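You operate a simulated robot arm through the tools that you are given. There is no shell and no other tool. Be economical: measure what you need, move in short steps, check, and stop when the job is done.

The job below is to be done with a simulated robot arm. You get a single attempt, and the scene is never put back.

## Task
Unlock machine two's keys, set a 5.9 ft line, save and lock again.
Fine: UNIT switches the display to feet; it stays in feet.

It is judged by the outcome, as a careful person would: the job done as asked, and still so three seconds after it is handed in. It fails if anything else is knocked over, pushed out of place, dropped, spilled or broken.

## Robot
A 6-joint arm with a two-finger parallel gripper, fixed in place. Base frame: the origin is at the foot of the arm, x ahead of it, y to its left, z up; the work surface is at about z = 0.795. Lengths are in m, angles in degrees, forces in N, time in s.
With the tool pointing down near the work surface it reaches from about 0.26 to 0.68 m from the base axis. Its first joint turns from -66.0 to 66.0 degrees. Payload 2.9 kg.
Tool frame: the origin (TCP) lies between the finger pads and is the grasp point; the fingertips stand 0.03 m ahead of it; z points along the fingers, y is the line along which they close. The gripper opens to 0.11 m. The fingers are 0.02 m wide and 0.01 m thick; the gripper's body (0.048 by 0.112 m) begins 0.055 m behind the TCP.
Orientation is told as [roll, pitch, yaw] about the base's x, y, z axes, in that order, counted from this pose: with the fingers straight down and closing along the base's y, the tool's x points along the base's -x, its y along +y and its z along -z.

## Interface
- The arm moves only by the tool play_rows. Its argument "increments" is a list of rows, each an object (a shift or turn left out is 0, a gripper value left out holds the last) with "travel": the shift along the tool's x, y, z in m, a list of three; "turn": the turn, a rotation vector about the tool's x, y, z in degrees, a list of three; "hand": the finger opening in m, from 0 to 0.11. In form: [{"travel": [tx, ty, tz], "turn": [ax, ay, az], "hand": hand}, ...]. A call has 1 to 12 rows; each row is the pose to reach, as a shift and turn from the pose commanded when the call began, along the tool's axes at that moment. Each row takes 0.2 s and may step no farther than 0.05 m and 8.6 degrees from the row before; otherwise, or with a gripper value out of range, the whole call is refused. A pose out of reach is approached as far as the arm can. The call stops where the force on the tool passes 40 N (or 10 N more than at its start, if that is more) or the arm is blocked; 0.2 s more then pass. The fingers move at their own pace (about 0.108 m/s each) and stop on an object; they squeeze with about 27 N. The grip force told is the motor's: it shows also when the fingers shut on nothing. Time passes only in rows, and 0.2 s behind the last, so rows that repeat a pose let the fingers close. It gives the time, the measured TCP pose, the force on the tool (base axes), the opening and the grip force at its end, in the units of the frame above (readings bear some noise).
- Cameras (640 x 400 px; columns grow to the right, rows downward): "scene" is fixed at [0.0531, 0.4218, 1.3872]; the picture's right is [-0.93, -0.36, 0.00], its down [-0.25, 0.64, -0.73] and it looks along [0.26, -0.68, -0.69] (base axes); focal length 253 px, centre (320, 200). "wrist" rides on the gripper at [0.072, 0.017, -0.103] in the tool frame; the picture's right is [-0.23, 0.97, 0.00], its down [-0.76, -0.18, -0.62] and it looks along [-0.61, -0.14, 0.78] (tool axes); focal length 222 px, centre (320, 200). There is no depth. A picture from a camera that has moved, and an enlarged one, comes with that camera's place and axes in the base frame and with its lens. The place of the scene camera against the robot may be out by one fixed shift of up to 0.018 m in any direction.
- capture(camera): a new picture of that camera. The clock stands still meanwhile.
- close_up(camera, box): a new picture of the part [left, top, right, bottom] of that camera's present view, enlarged. The clock stands still meanwhile.
- sign_off(): hands the job in; it is judged then, once.

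Work in short steps. Places have to be worked out from the pictures, the camera data and where the tool is seen: move nearer, look again, correct. Check each grasp and each placing, and mend what went wrong. You have 120 turns and 64 pictures in all, those below and enlarged ones among them. Open the gripper and draw the arm clear of the work before you hand the job in, unless the task says otherwise; then end with one line.

The tools are called after ">>>" as a command line: name --argument value ..., lists and objects as JSON in quotes. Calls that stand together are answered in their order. play_rows: Moves the arm, as the interface text tells. Its arguments: {"type":"object","properties":{"increments":{"type":"array","items":{"type":"object","properties":{"travel":{"type":"array","items":{"type":"number"}},"turn":{"type":"array","items":{"type":"number"}},"hand":{"type":"number"}}}}},"required":["increments"]} The other tools are called the same way: capture (camera) takes a picture; close_up (camera, box) takes an enlarged picture of a part of a camera's view; sign_off () hands the job in.

At the start:

```text
clock: 0.0
ee_pos: [0.4548, 0.1277, 1.1812]
orientation: [0.0, 0.1, 0.0]
wrist_force: [0.7, -0.3, -0.7]
grip_width: 0.1098
grip_force: 0.0
```

scene: 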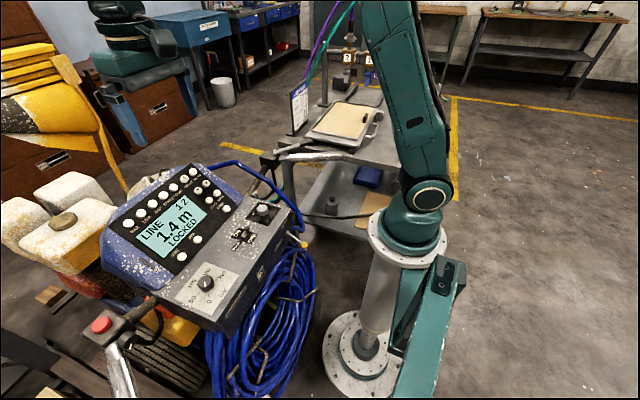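
wrist: 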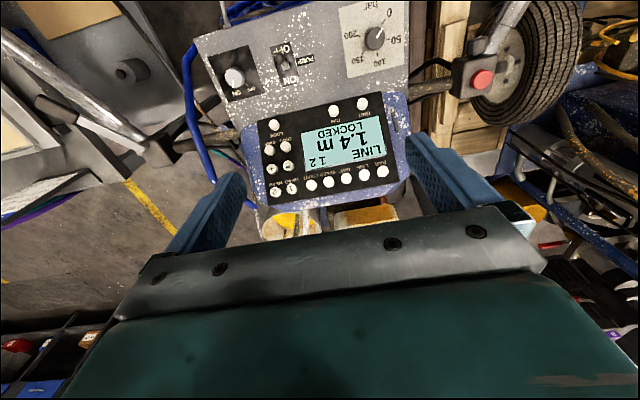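

I see a control panel with small buttons. I'll enlarge both views to read its labels.

>>> close_up --camera "scene" --box '[90, 150, 320, 294]'

>>> close_up --camera "wrist" --box '[240, 80, 420, 210]'

>>> close_up --camera "scene" --box '[255, 50, 400, 150]'

```text
2.78 times, centred on (205, 222) of scene
camera zoom: at [0.0531, 0.4218, 1.3872], right [-0.93, -0.36, 0.0], down [-0.25, 0.64, -0.73], along [0.26, -0.68, -0.69], focal length 702 px, centre (639, 139)
```

zoom: 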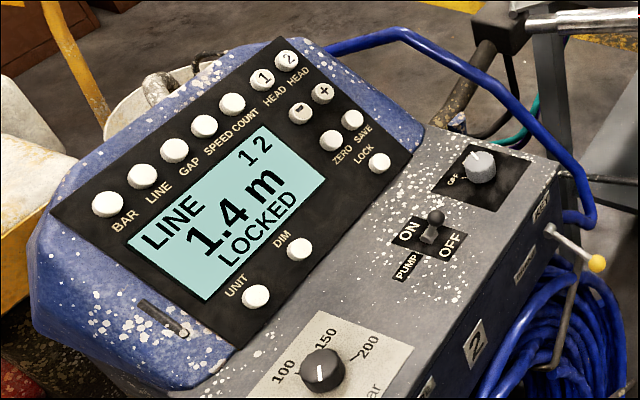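

```text
3.08 times, centred on (330, 145) of wrist
camera zoom: at [0.3819, 0.1444, 1.2836], right [0.23, 0.97, 0.0], down [0.76, -0.18, 0.62], along [0.61, -0.14, -0.78], focal length 684 px, centre (289, 369)
```

zoom: 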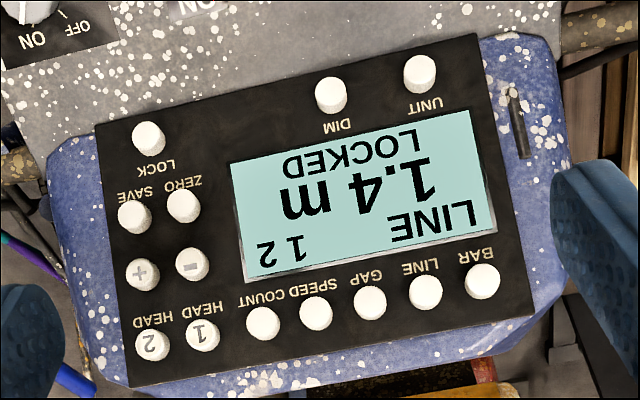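

```text
4.00 times, centred on (328, 100) of scene
camera zoom: at [0.0531, 0.4218, 1.3872], right [-0.93, -0.36, 0.0], down [-0.25, 0.64, -0.73], along [0.26, -0.68, -0.69], focal length 1011 px, centre (290, 600)
```

zoom: 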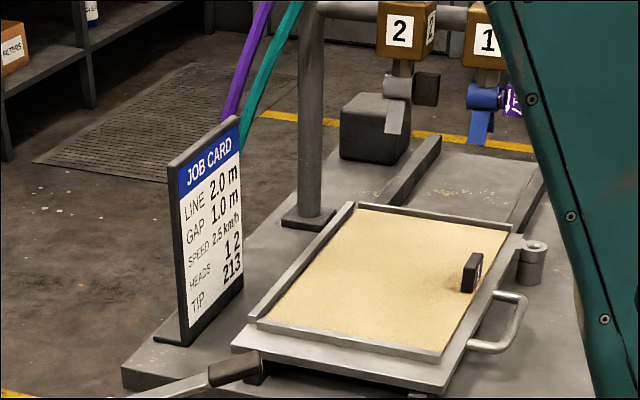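

The panel faces the base and rises at about 51° along +x, spanning LOCK near (0.525, 0.014, 0.821) to BAR near (0.618, 0.209, 0.932). I'll close the fingers and tilt the tool to face it while still high above everything.

>>> play_rows --increments '[{"turn": [0, -8.4, 0], "hand": 0}, {"turn": [0, -16.8, 0]}, {"turn": [0, -25.2, 0]}, {"turn": [0, -33.6, 0]}, {"turn": [0, -42, 0]}, {"turn": [0, -50, 0]}, {"turn": [0, -50, 0]}]'

```text
clock: 1.6
ee_pos: [0.4546, 0.1275, 1.1806]
orientation: [0.0, -50.1, 0.0]
wrist_force: [0.3, -0.4, 0.3]
grip_width: 0.0001
grip_force: 27.0
```

The tilt was reached. Next I bring the tip to a stand-off in front of the panel and look.

>>> play_rows --increments '[{"travel": [0.029, -0.0155, 0.0244]}, {"travel": [0.058, -0.031, 0.0488]}, {"travel": [0.087, -0.0465, 0.0732]}, {"travel": [0.1165, -0.062, 0.0976]}, {"travel": [0.1456, -0.0775, 0.122]}, {"travel": [0.1456, -0.0775, 0.122]}]'

>>> capture --camera "wrist"

>>> capture --camera "scene"

```text
clock: 3.0
ee_pos: [0.453, 0.0509, 0.992]
orientation: [0.0, -50.0, 0.0]
wrist_force: [-0.6, -0.5, -0.4]
grip_width: 0.0
grip_force: 27.3
```

```text
58 pictures are left
camera wrist: at [0.3283, 0.0662, 1.0023], right [0.15, 0.97, 0.17], down [0.01, -0.18, 0.98], along [0.99, -0.14, -0.04], focal length 222 px, centre (320, 200)
```

wrist: 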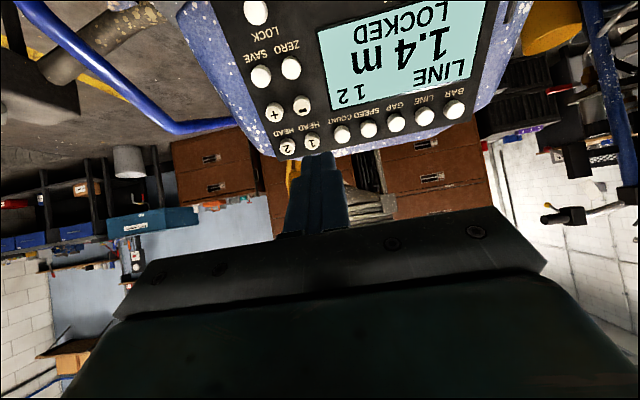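

```text
57 pictures are left
```

scene: 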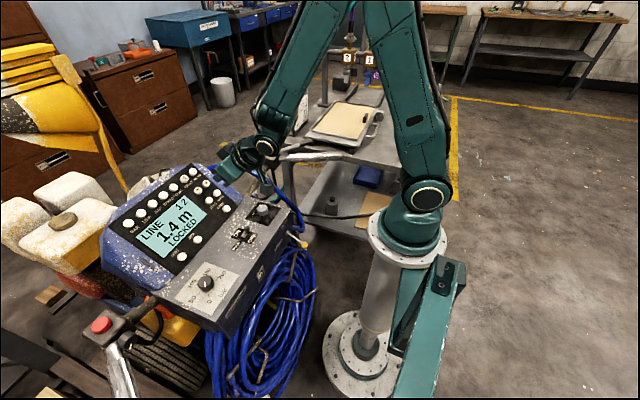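

Triangulating the two wrist views puts the button row at x≈0.632, z≈0.910 and LOCK at about (0.530, 0.009, 0.805), with a slope near 46°. I move to a stand-off in front of LOCK, set the tilt to 46° and look.

>>> play_rows --increments '[{"travel": [0.0223, -0.0105, 0.027], "turn": [0, 1, 0]}, {"travel": [0.0445, -0.021, 0.054], "turn": [0, 2, 0]}, {"travel": [0.0667, -0.0315, 0.081], "turn": [0, 3, 0]}, {"travel": [0.089, -0.0419, 0.1077], "turn": [0, 4, 0]}, {"travel": [0.089, -0.0419, 0.1077], "turn": [0, 4, 0]}]'

>>> capture --camera "wrist"

```text
clock: 4.2
ee_pos: [0.4808, 0.0082, 0.8518]
orientation: [0.0, -46.0, 0.0]
wrist_force: [0.1, -0.1, -0.9]
grip_width: 0.0
grip_force: 27.0
```

```text
56 pictures are left
camera wrist: at [0.3551, 0.0252, 0.8704], right [0.16, 0.97, 0.16], down [0.08, -0.18, 0.98], along [0.98, -0.14, -0.11], focal length 222 px, centre (320, 200)
```

wrist: 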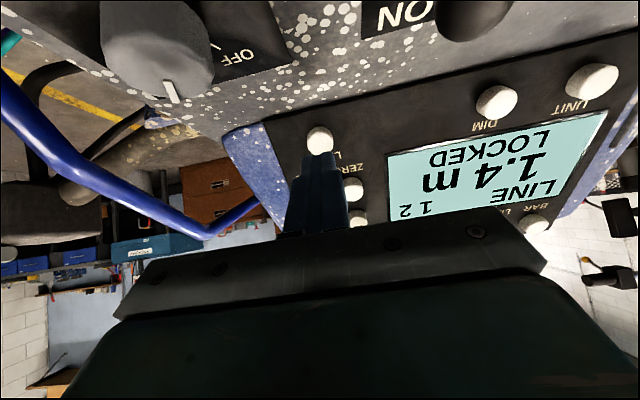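

The tip lines up with LOCK, with about 38 mm to go. I approach slowly to find the contact.

>>> play_rows --increments '[{"travel": [0, 0, 0.02]}, {"travel": [0, 0, 0.032]}, {"travel": [0, 0, 0.036]}, {"travel": [0, 0, 0.038]}]'

>>> close_up --camera "wrist" --box '[220, 60, 420, 185]'

```text
clock: 5.2
ee_pos: [0.5061, 0.0078, 0.8269]
orientation: [0.1, -46.1, 0.0]
wrist_force: [-19.9, 4.2, 22.6]
grip_width: 0.0
grip_force: 27.3
```

```text
3.20 times, centred on (320, 122) of wrist
camera zoom: at [0.3813, 0.0248, 0.8465], right [0.16, 0.97, 0.16], down [0.08, -0.18, 0.98], along [0.98, -0.14, -0.11], focal length 711 px, centre (320, 448)
```

zoom: 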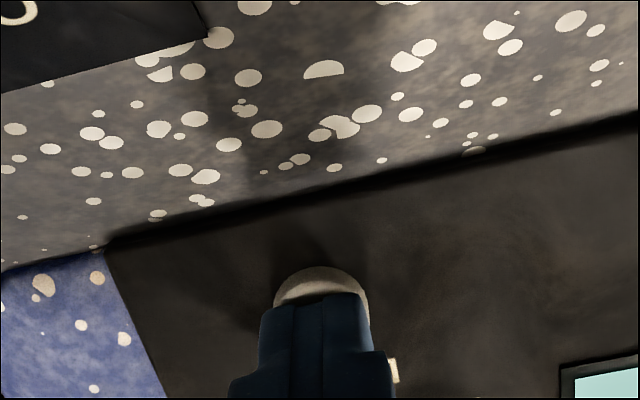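

The tool reads about 30 N against the button, so it's pressed. I back off and read the display from the scene camera.

>>> play_rows --increments '[{"travel": [0, 0, -0.02]}, {"travel": [0, 0, -0.03]}]'

>>> close_up --camera "scene" --box '[100, 150, 260, 250]'

```text
clock: 5.8
ee_pos: [0.4851, 0.0077, 0.847]
orientation: [0.0, -46.1, -0.1]
wrist_force: [-0.9, 0.3, 0.1]
grip_width: 0.0001
grip_force: 26.9
```

```text
4.00 times, centred on (180, 200) of scene
camera zoom: at [0.0531, 0.4218, 1.3872], right [-0.93, -0.36, 0.0], down [-0.25, 0.64, -0.73], along [0.26, -0.68, -0.69], focal length 1011 px, centre (880, 200)
```

zoom: 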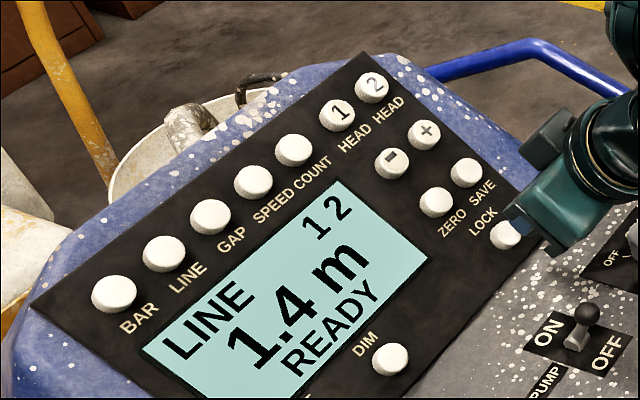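

The display now reads READY, so it is unlocked. I move in a raised arc over to UNIT at about (0.531, 0.200, 0.806).

>>> play_rows --increments '[{"travel": [-0.025, 0.01, -0.02]}, {"travel": [-0.035, 0.055, -0.02]}, {"travel": [-0.035, 0.1, -0.02]}, {"travel": [-0.035, 0.145, -0.02]}, {"travel": [-0.025, 0.185, -0.02]}, {"travel": [-0.002, 0.193, 0]}, {"travel": [-0.002, 0.193, 0]}]'

>>> capture --camera "wrist"

```text
clock: 7.4
ee_pos: [0.4869, 0.2017, 0.849]
orientation: [0.1, -46.1, 0.0]
wrist_force: [-0.1, 0.2, -0.3]
grip_width: 0.0002
grip_force: 27.1
```

```text
53 pictures are left
camera wrist: at [0.3625, 0.2176, 0.8688], right [0.16, 0.97, 0.16], down [0.08, -0.18, 0.98], along [0.98, -0.14, -0.11], focal length 222 px, centre (320, 200)
```

wrist: 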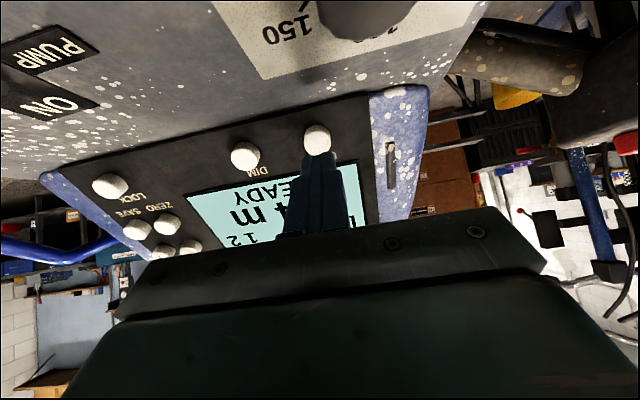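

UNIT is aligned the same way LOCK was. I press and back off.

>>> play_rows --increments '[{"travel": [0, 0, 0.022]}, {"travel": [0, 0, 0.028]}, {"travel": [0, 0, 0.0305]}, {"travel": [0, 0, 0.02]}, {"travel": [0, 0, 0]}, {"travel": [0, 0, 0]}]'

>>> close_up --camera "scene" --box '[100, 150, 260, 250]'

```text
clock: 8.8
ee_pos: [0.4862, 0.2019, 0.8496]
orientation: [-0.1, -46.0, 0.0]
wrist_force: [-0.3, -0.1, 0.4]
grip_width: 0.0
grip_force: 26.2
```

```text
4.00 times, centred on (180, 200) of scene
camera zoom: at [0.0531, 0.4218, 1.3872], right [-0.93, -0.36, 0.0], down [-0.25, 0.64, -0.73], along [0.26, -0.68, -0.69], focal length 1011 px, centre (880, 200)
```

zoom: 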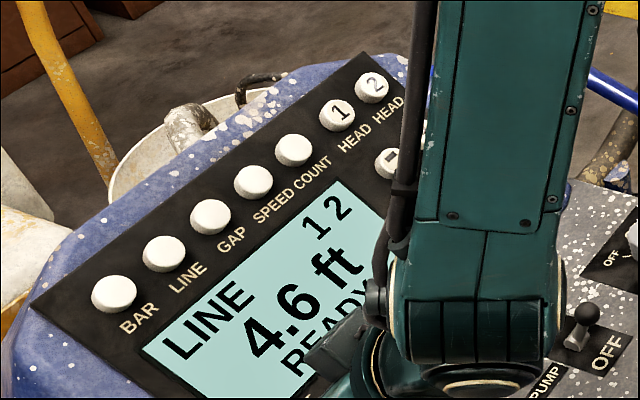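

It now reads 4.6 ft. Next I move over to + at about (0.597, -0.008, 0.874).

>>> play_rows --increments '[{"travel": [-0.025, -0.02, -0.02]}, {"travel": [-0.05, -0.06, -0.02]}, {"travel": [-0.075, -0.1, -0.02]}, {"travel": [-0.0945, -0.14, -0.02]}, {"travel": [-0.0945, -0.18, -0.02]}, {"travel": [-0.0945, -0.2097, 0]}, {"travel": [-0.0945, -0.2097, 0]}]'

>>> capture --camera "wrist"

>>> close_up --camera "scene" --box '[100, 150, 260, 250]'

```text
clock: 10.4
ee_pos: [0.552, -0.0088, 0.9191]
orientation: [0.1, -46.0, 0.0]
wrist_force: [-0.9, -0.5, 1.1]
grip_width: 0.0
grip_force: 26.7
```

```text
51 pictures are left
camera wrist: at [0.4272, 0.0077, 0.9391], right [0.16, 0.97, 0.16], down [0.08, -0.18, 0.98], along [0.98, -0.14, -0.11], focal length 222 px, centre (320, 200)
```

wrist: 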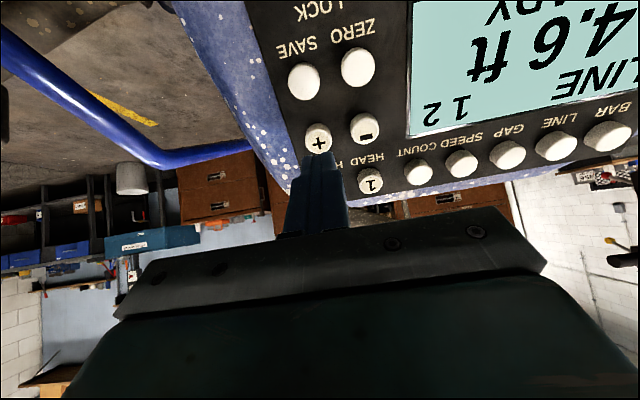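

```text
4.00 times, centred on (180, 200) of scene
camera zoom: at [0.0531, 0.4217, 1.3872], right [-0.93, -0.36, 0.0], down [-0.25, 0.64, -0.73], along [0.26, -0.68, -0.69], focal length 1011 px, centre (880, 200)
```

zoom: 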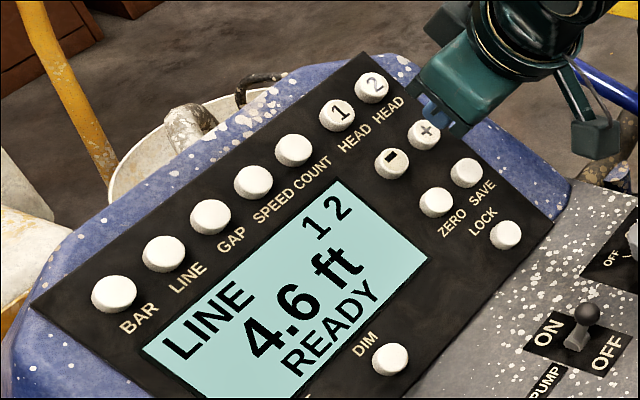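

It is aligned with +, and the display stays readable. I press once and see the step size.

>>> play_rows --increments '[{"travel": [0, 0, 0.022]}, {"travel": [0, 0, 0.028]}, {"travel": [0, 0, 0.0315]}, {"travel": [0, 0, 0.02]}, {"travel": [0, 0, 0.015]}]'

>>> close_up --camera "scene" --box '[100, 150, 260, 250]'

```text
clock: 11.6
ee_pos: [0.5625, -0.0082, 0.908]
orientation: [-0.1, -46.0, 0.0]
wrist_force: [0.4, -0.1, -0.1]
grip_width: 0.0001
grip_force: 26.8
```

```text
4.00 times, centred on (180, 200) of scene
camera zoom: at [0.0531, 0.4218, 1.3872], right [-0.93, -0.36, 0.0], down [-0.25, 0.64, -0.73], along [0.26, -0.68, -0.69], focal length 1011 px, centre (880, 200)
```

zoom: 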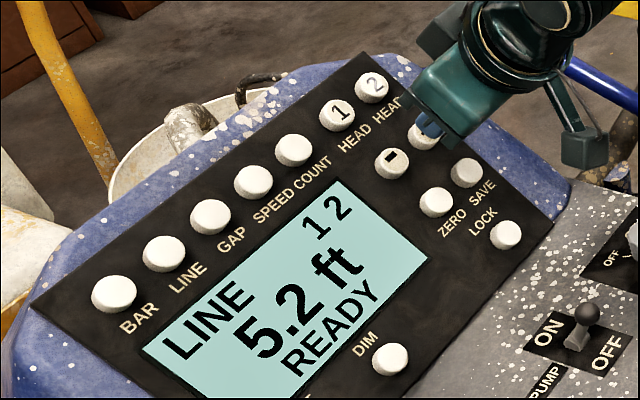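

One press gave 5.2 ft, which is 1.6 m, so the next equal press should give 5.9 ft (1.8 m). I repeat it identically.

>>> play_rows --increments '[{"travel": [0, 0, 0.007]}, {"travel": [0, 0, 0.013]}, {"travel": [0, 0, 0.0165]}, {"travel": [0, 0, 0.005]}, {"travel": [0, 0, 0]}]'

>>> close_up --camera "scene" --box '[100, 150, 260, 250]'

```text
clock: 12.8
ee_pos: [0.5637, -0.0069, 0.9063]
orientation: [0.0, -46.0, 0.0]
wrist_force: [0.1, -0.7, 0.4]
grip_width: 0.0001
grip_force: 26.6
```

```text
4.00 times, centred on (180, 200) of scene
camera zoom: at [0.0531, 0.4218, 1.3872], right [-0.93, -0.36, 0.0], down [-0.25, 0.64, -0.73], along [0.26, -0.68, -0.69], focal length 1011 px, centre (880, 200)
```

zoom: 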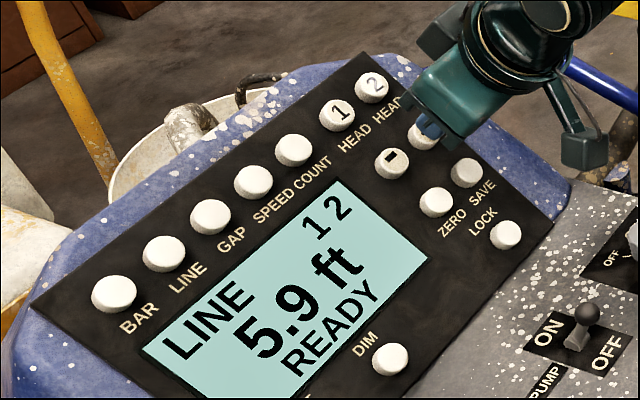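

It reads 5.9 ft. I now back off and go to SAVE, about 42 mm down the panel.

>>> play_rows --increments '[{"travel": [0, 0, -0.02]}, {"travel": [0.021, -0.001, -0.02]}, {"travel": [0.042, -0.001, -0.017]}, {"travel": [0.042, -0.001, -0.017]}]'

>>> capture --camera "wrist"

```text
clock: 13.8
ee_pos: [0.5214, -0.0088, 0.8888]
orientation: [0.1, -46.0, 0.1]
wrist_force: [-0.6, 0.3, -0.8]
grip_width: 0.0001
grip_force: 26.7
```

```text
47 pictures are left
camera wrist: at [0.3972, 0.0084, 0.908], right [0.16, 0.97, 0.16], down [0.08, -0.18, 0.98], along [0.98, -0.14, -0.11], focal length 222 px, centre (320, 200)
```

wrist: 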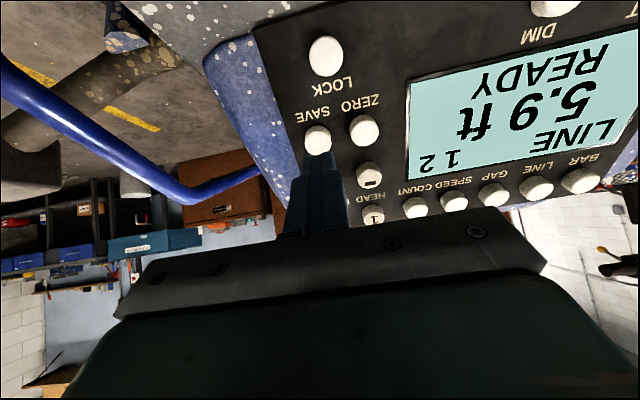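

SAVE is aligned, so I press it and back off.

>>> play_rows --increments '[{"travel": [0, 0, 0.022]}, {"travel": [0, 0, 0.029]}, {"travel": [0, 0, 0.0325]}, {"travel": [0, 0, 0.02]}, {"travel": [0, 0, 0]}]'

>>> close_up --camera "scene" --box '[100, 150, 260, 250]'

```text
clock: 15.0
ee_pos: [0.5217, -0.0087, 0.8912]
orientation: [0.1, -46.0, 0.0]
wrist_force: [-0.7, -0.1, 0.2]
grip_width: 0.0
grip_force: 27.4
```

```text
4.00 times, centred on (180, 200) of scene
camera zoom: at [0.0531, 0.4218, 1.3872], right [-0.93, -0.36, 0.0], down [-0.25, 0.64, -0.73], along [0.26, -0.68, -0.69], focal length 1011 px, centre (880, 200)
```

zoom: 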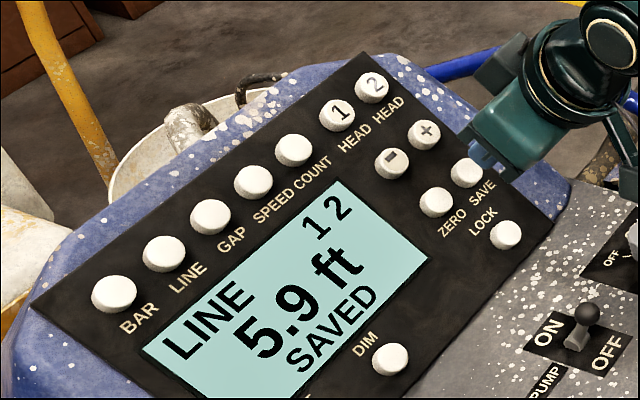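

It shows SAVED. I move to LOCK and check the alignment.

>>> play_rows --increments '[{"travel": [0.028, 0.008, -0.01]}, {"travel": [0.0565, 0.0167, 0]}, {"travel": [0.0565, 0.0167, 0]}]'

>>> capture --camera "wrist"

```text
clock: 15.8
ee_pos: [0.4822, 0.0089, 0.8477]
orientation: [0.0, -46.0, 0.1]
wrist_force: [1.3, -0.6, -0.2]
grip_width: 0.0
grip_force: 26.8
```

```text
45 pictures are left
camera wrist: at [0.3574, 0.025, 0.866], right [0.16, 0.97, 0.16], down [0.08, -0.18, 0.98], along [0.98, -0.14, -0.11], focal length 222 px, centre (320, 200)
```

wrist: 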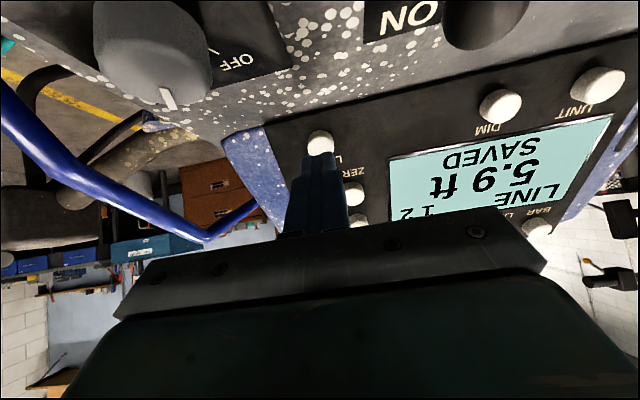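

It is aligned with LOCK. I press with a hold similar to before, then back off.

>>> play_rows --increments '[{"travel": [0, 0, 0.022]}, {"travel": [0, 0, 0.029]}, {"travel": [0, 0, 0.0325]}, {"travel": [0, 0, 0.034]}, {"travel": [0, 0, 0.034]}, {"travel": [0, 0, 0.02]}, {"travel": [0, 0, 0]}]'

>>> close_up --camera "scene" --box '[100, 150, 260, 250]'

```text
clock: 16.8
ee_pos: [0.504, 0.0081, 0.8254]
orientation: [0.0, -45.9, 0.0]
wrist_force: [-12.7, 0.1, 13.4]
grip_width: 0.0
grip_force: 27.0
stopped in row 4: the force on the tool passed its limit (the readings are from after the stop); the commanded pose is now the measured one
```

```text
4.00 times, centred on (180, 200) of scene
camera zoom: at [0.0526, 0.4218, 1.3872], right [-0.93, -0.36, 0.0], down [-0.25, 0.64, -0.73], along [0.27, -0.68, -0.69], focal length 1011 px, centre (880, 200)
```

zoom: 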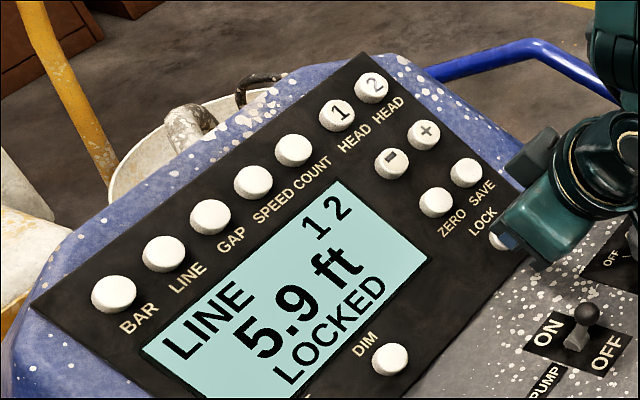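

It reads 5.9 ft LOCKED. I back away along the tool axis, rise clear and open the gripper.

>>> play_rows --increments '[{"travel": [0, 0, -0.03]}, {"travel": [-0.02, 0, -0.06]}, {"travel": [-0.05, 0, -0.09]}, {"travel": [-0.08, 0, -0.12]}, {"travel": [-0.11, 0, -0.15]}, {"travel": [-0.13, 0, -0.16], "hand": 0.11}, {"travel": [-0.13, 0, -0.16]}, {"travel": [-0.13, 0, -0.16]}]'

>>> capture --camera "scene"

>>> close_up --camera "scene" --box '[100, 150, 260, 250]'

```text
clock: 18.6
ee_pos: [0.4794, 0.0074, 1.0292]
orientation: [0.0, -45.9, -0.1]
wrist_force: [0.4, 0.3, -0.1]
grip_width: 0.1099
grip_force: 0.1
```

```text
43 pictures are left
```

scene: 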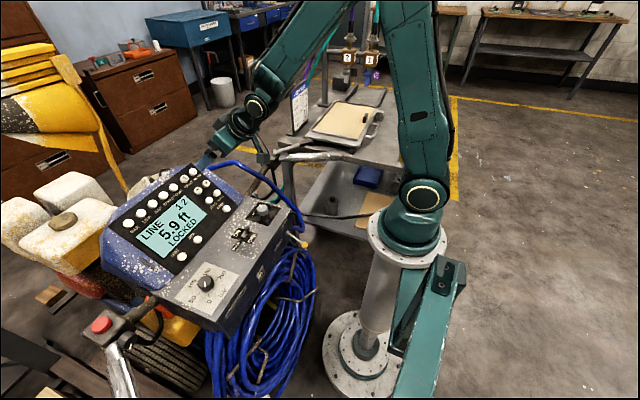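

```text
4.00 times, centred on (180, 200) of scene
camera zoom: at [0.0531, 0.4218, 1.3872], right [-0.93, -0.36, 0.0], down [-0.25, 0.64, -0.73], along [0.26, -0.68, -0.69], focal length 1011 px, centre (880, 200)
```

zoom: 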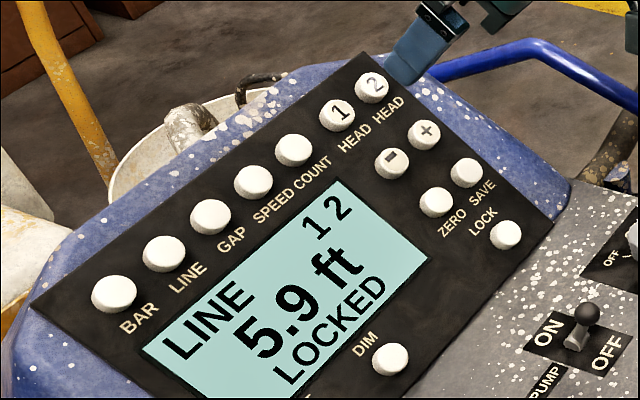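

The display shows LINE 5.9 ft LOCKED after SAVED, the arm is clear and the gripper is open. I hand it in.

>>> sign_off

```text
The job is handed in.
```

Machine two was unlocked, its line set to 5.9 ft (display left in feet), saved and locked again; the panel reads LINE 5.9 ft LOCKED.
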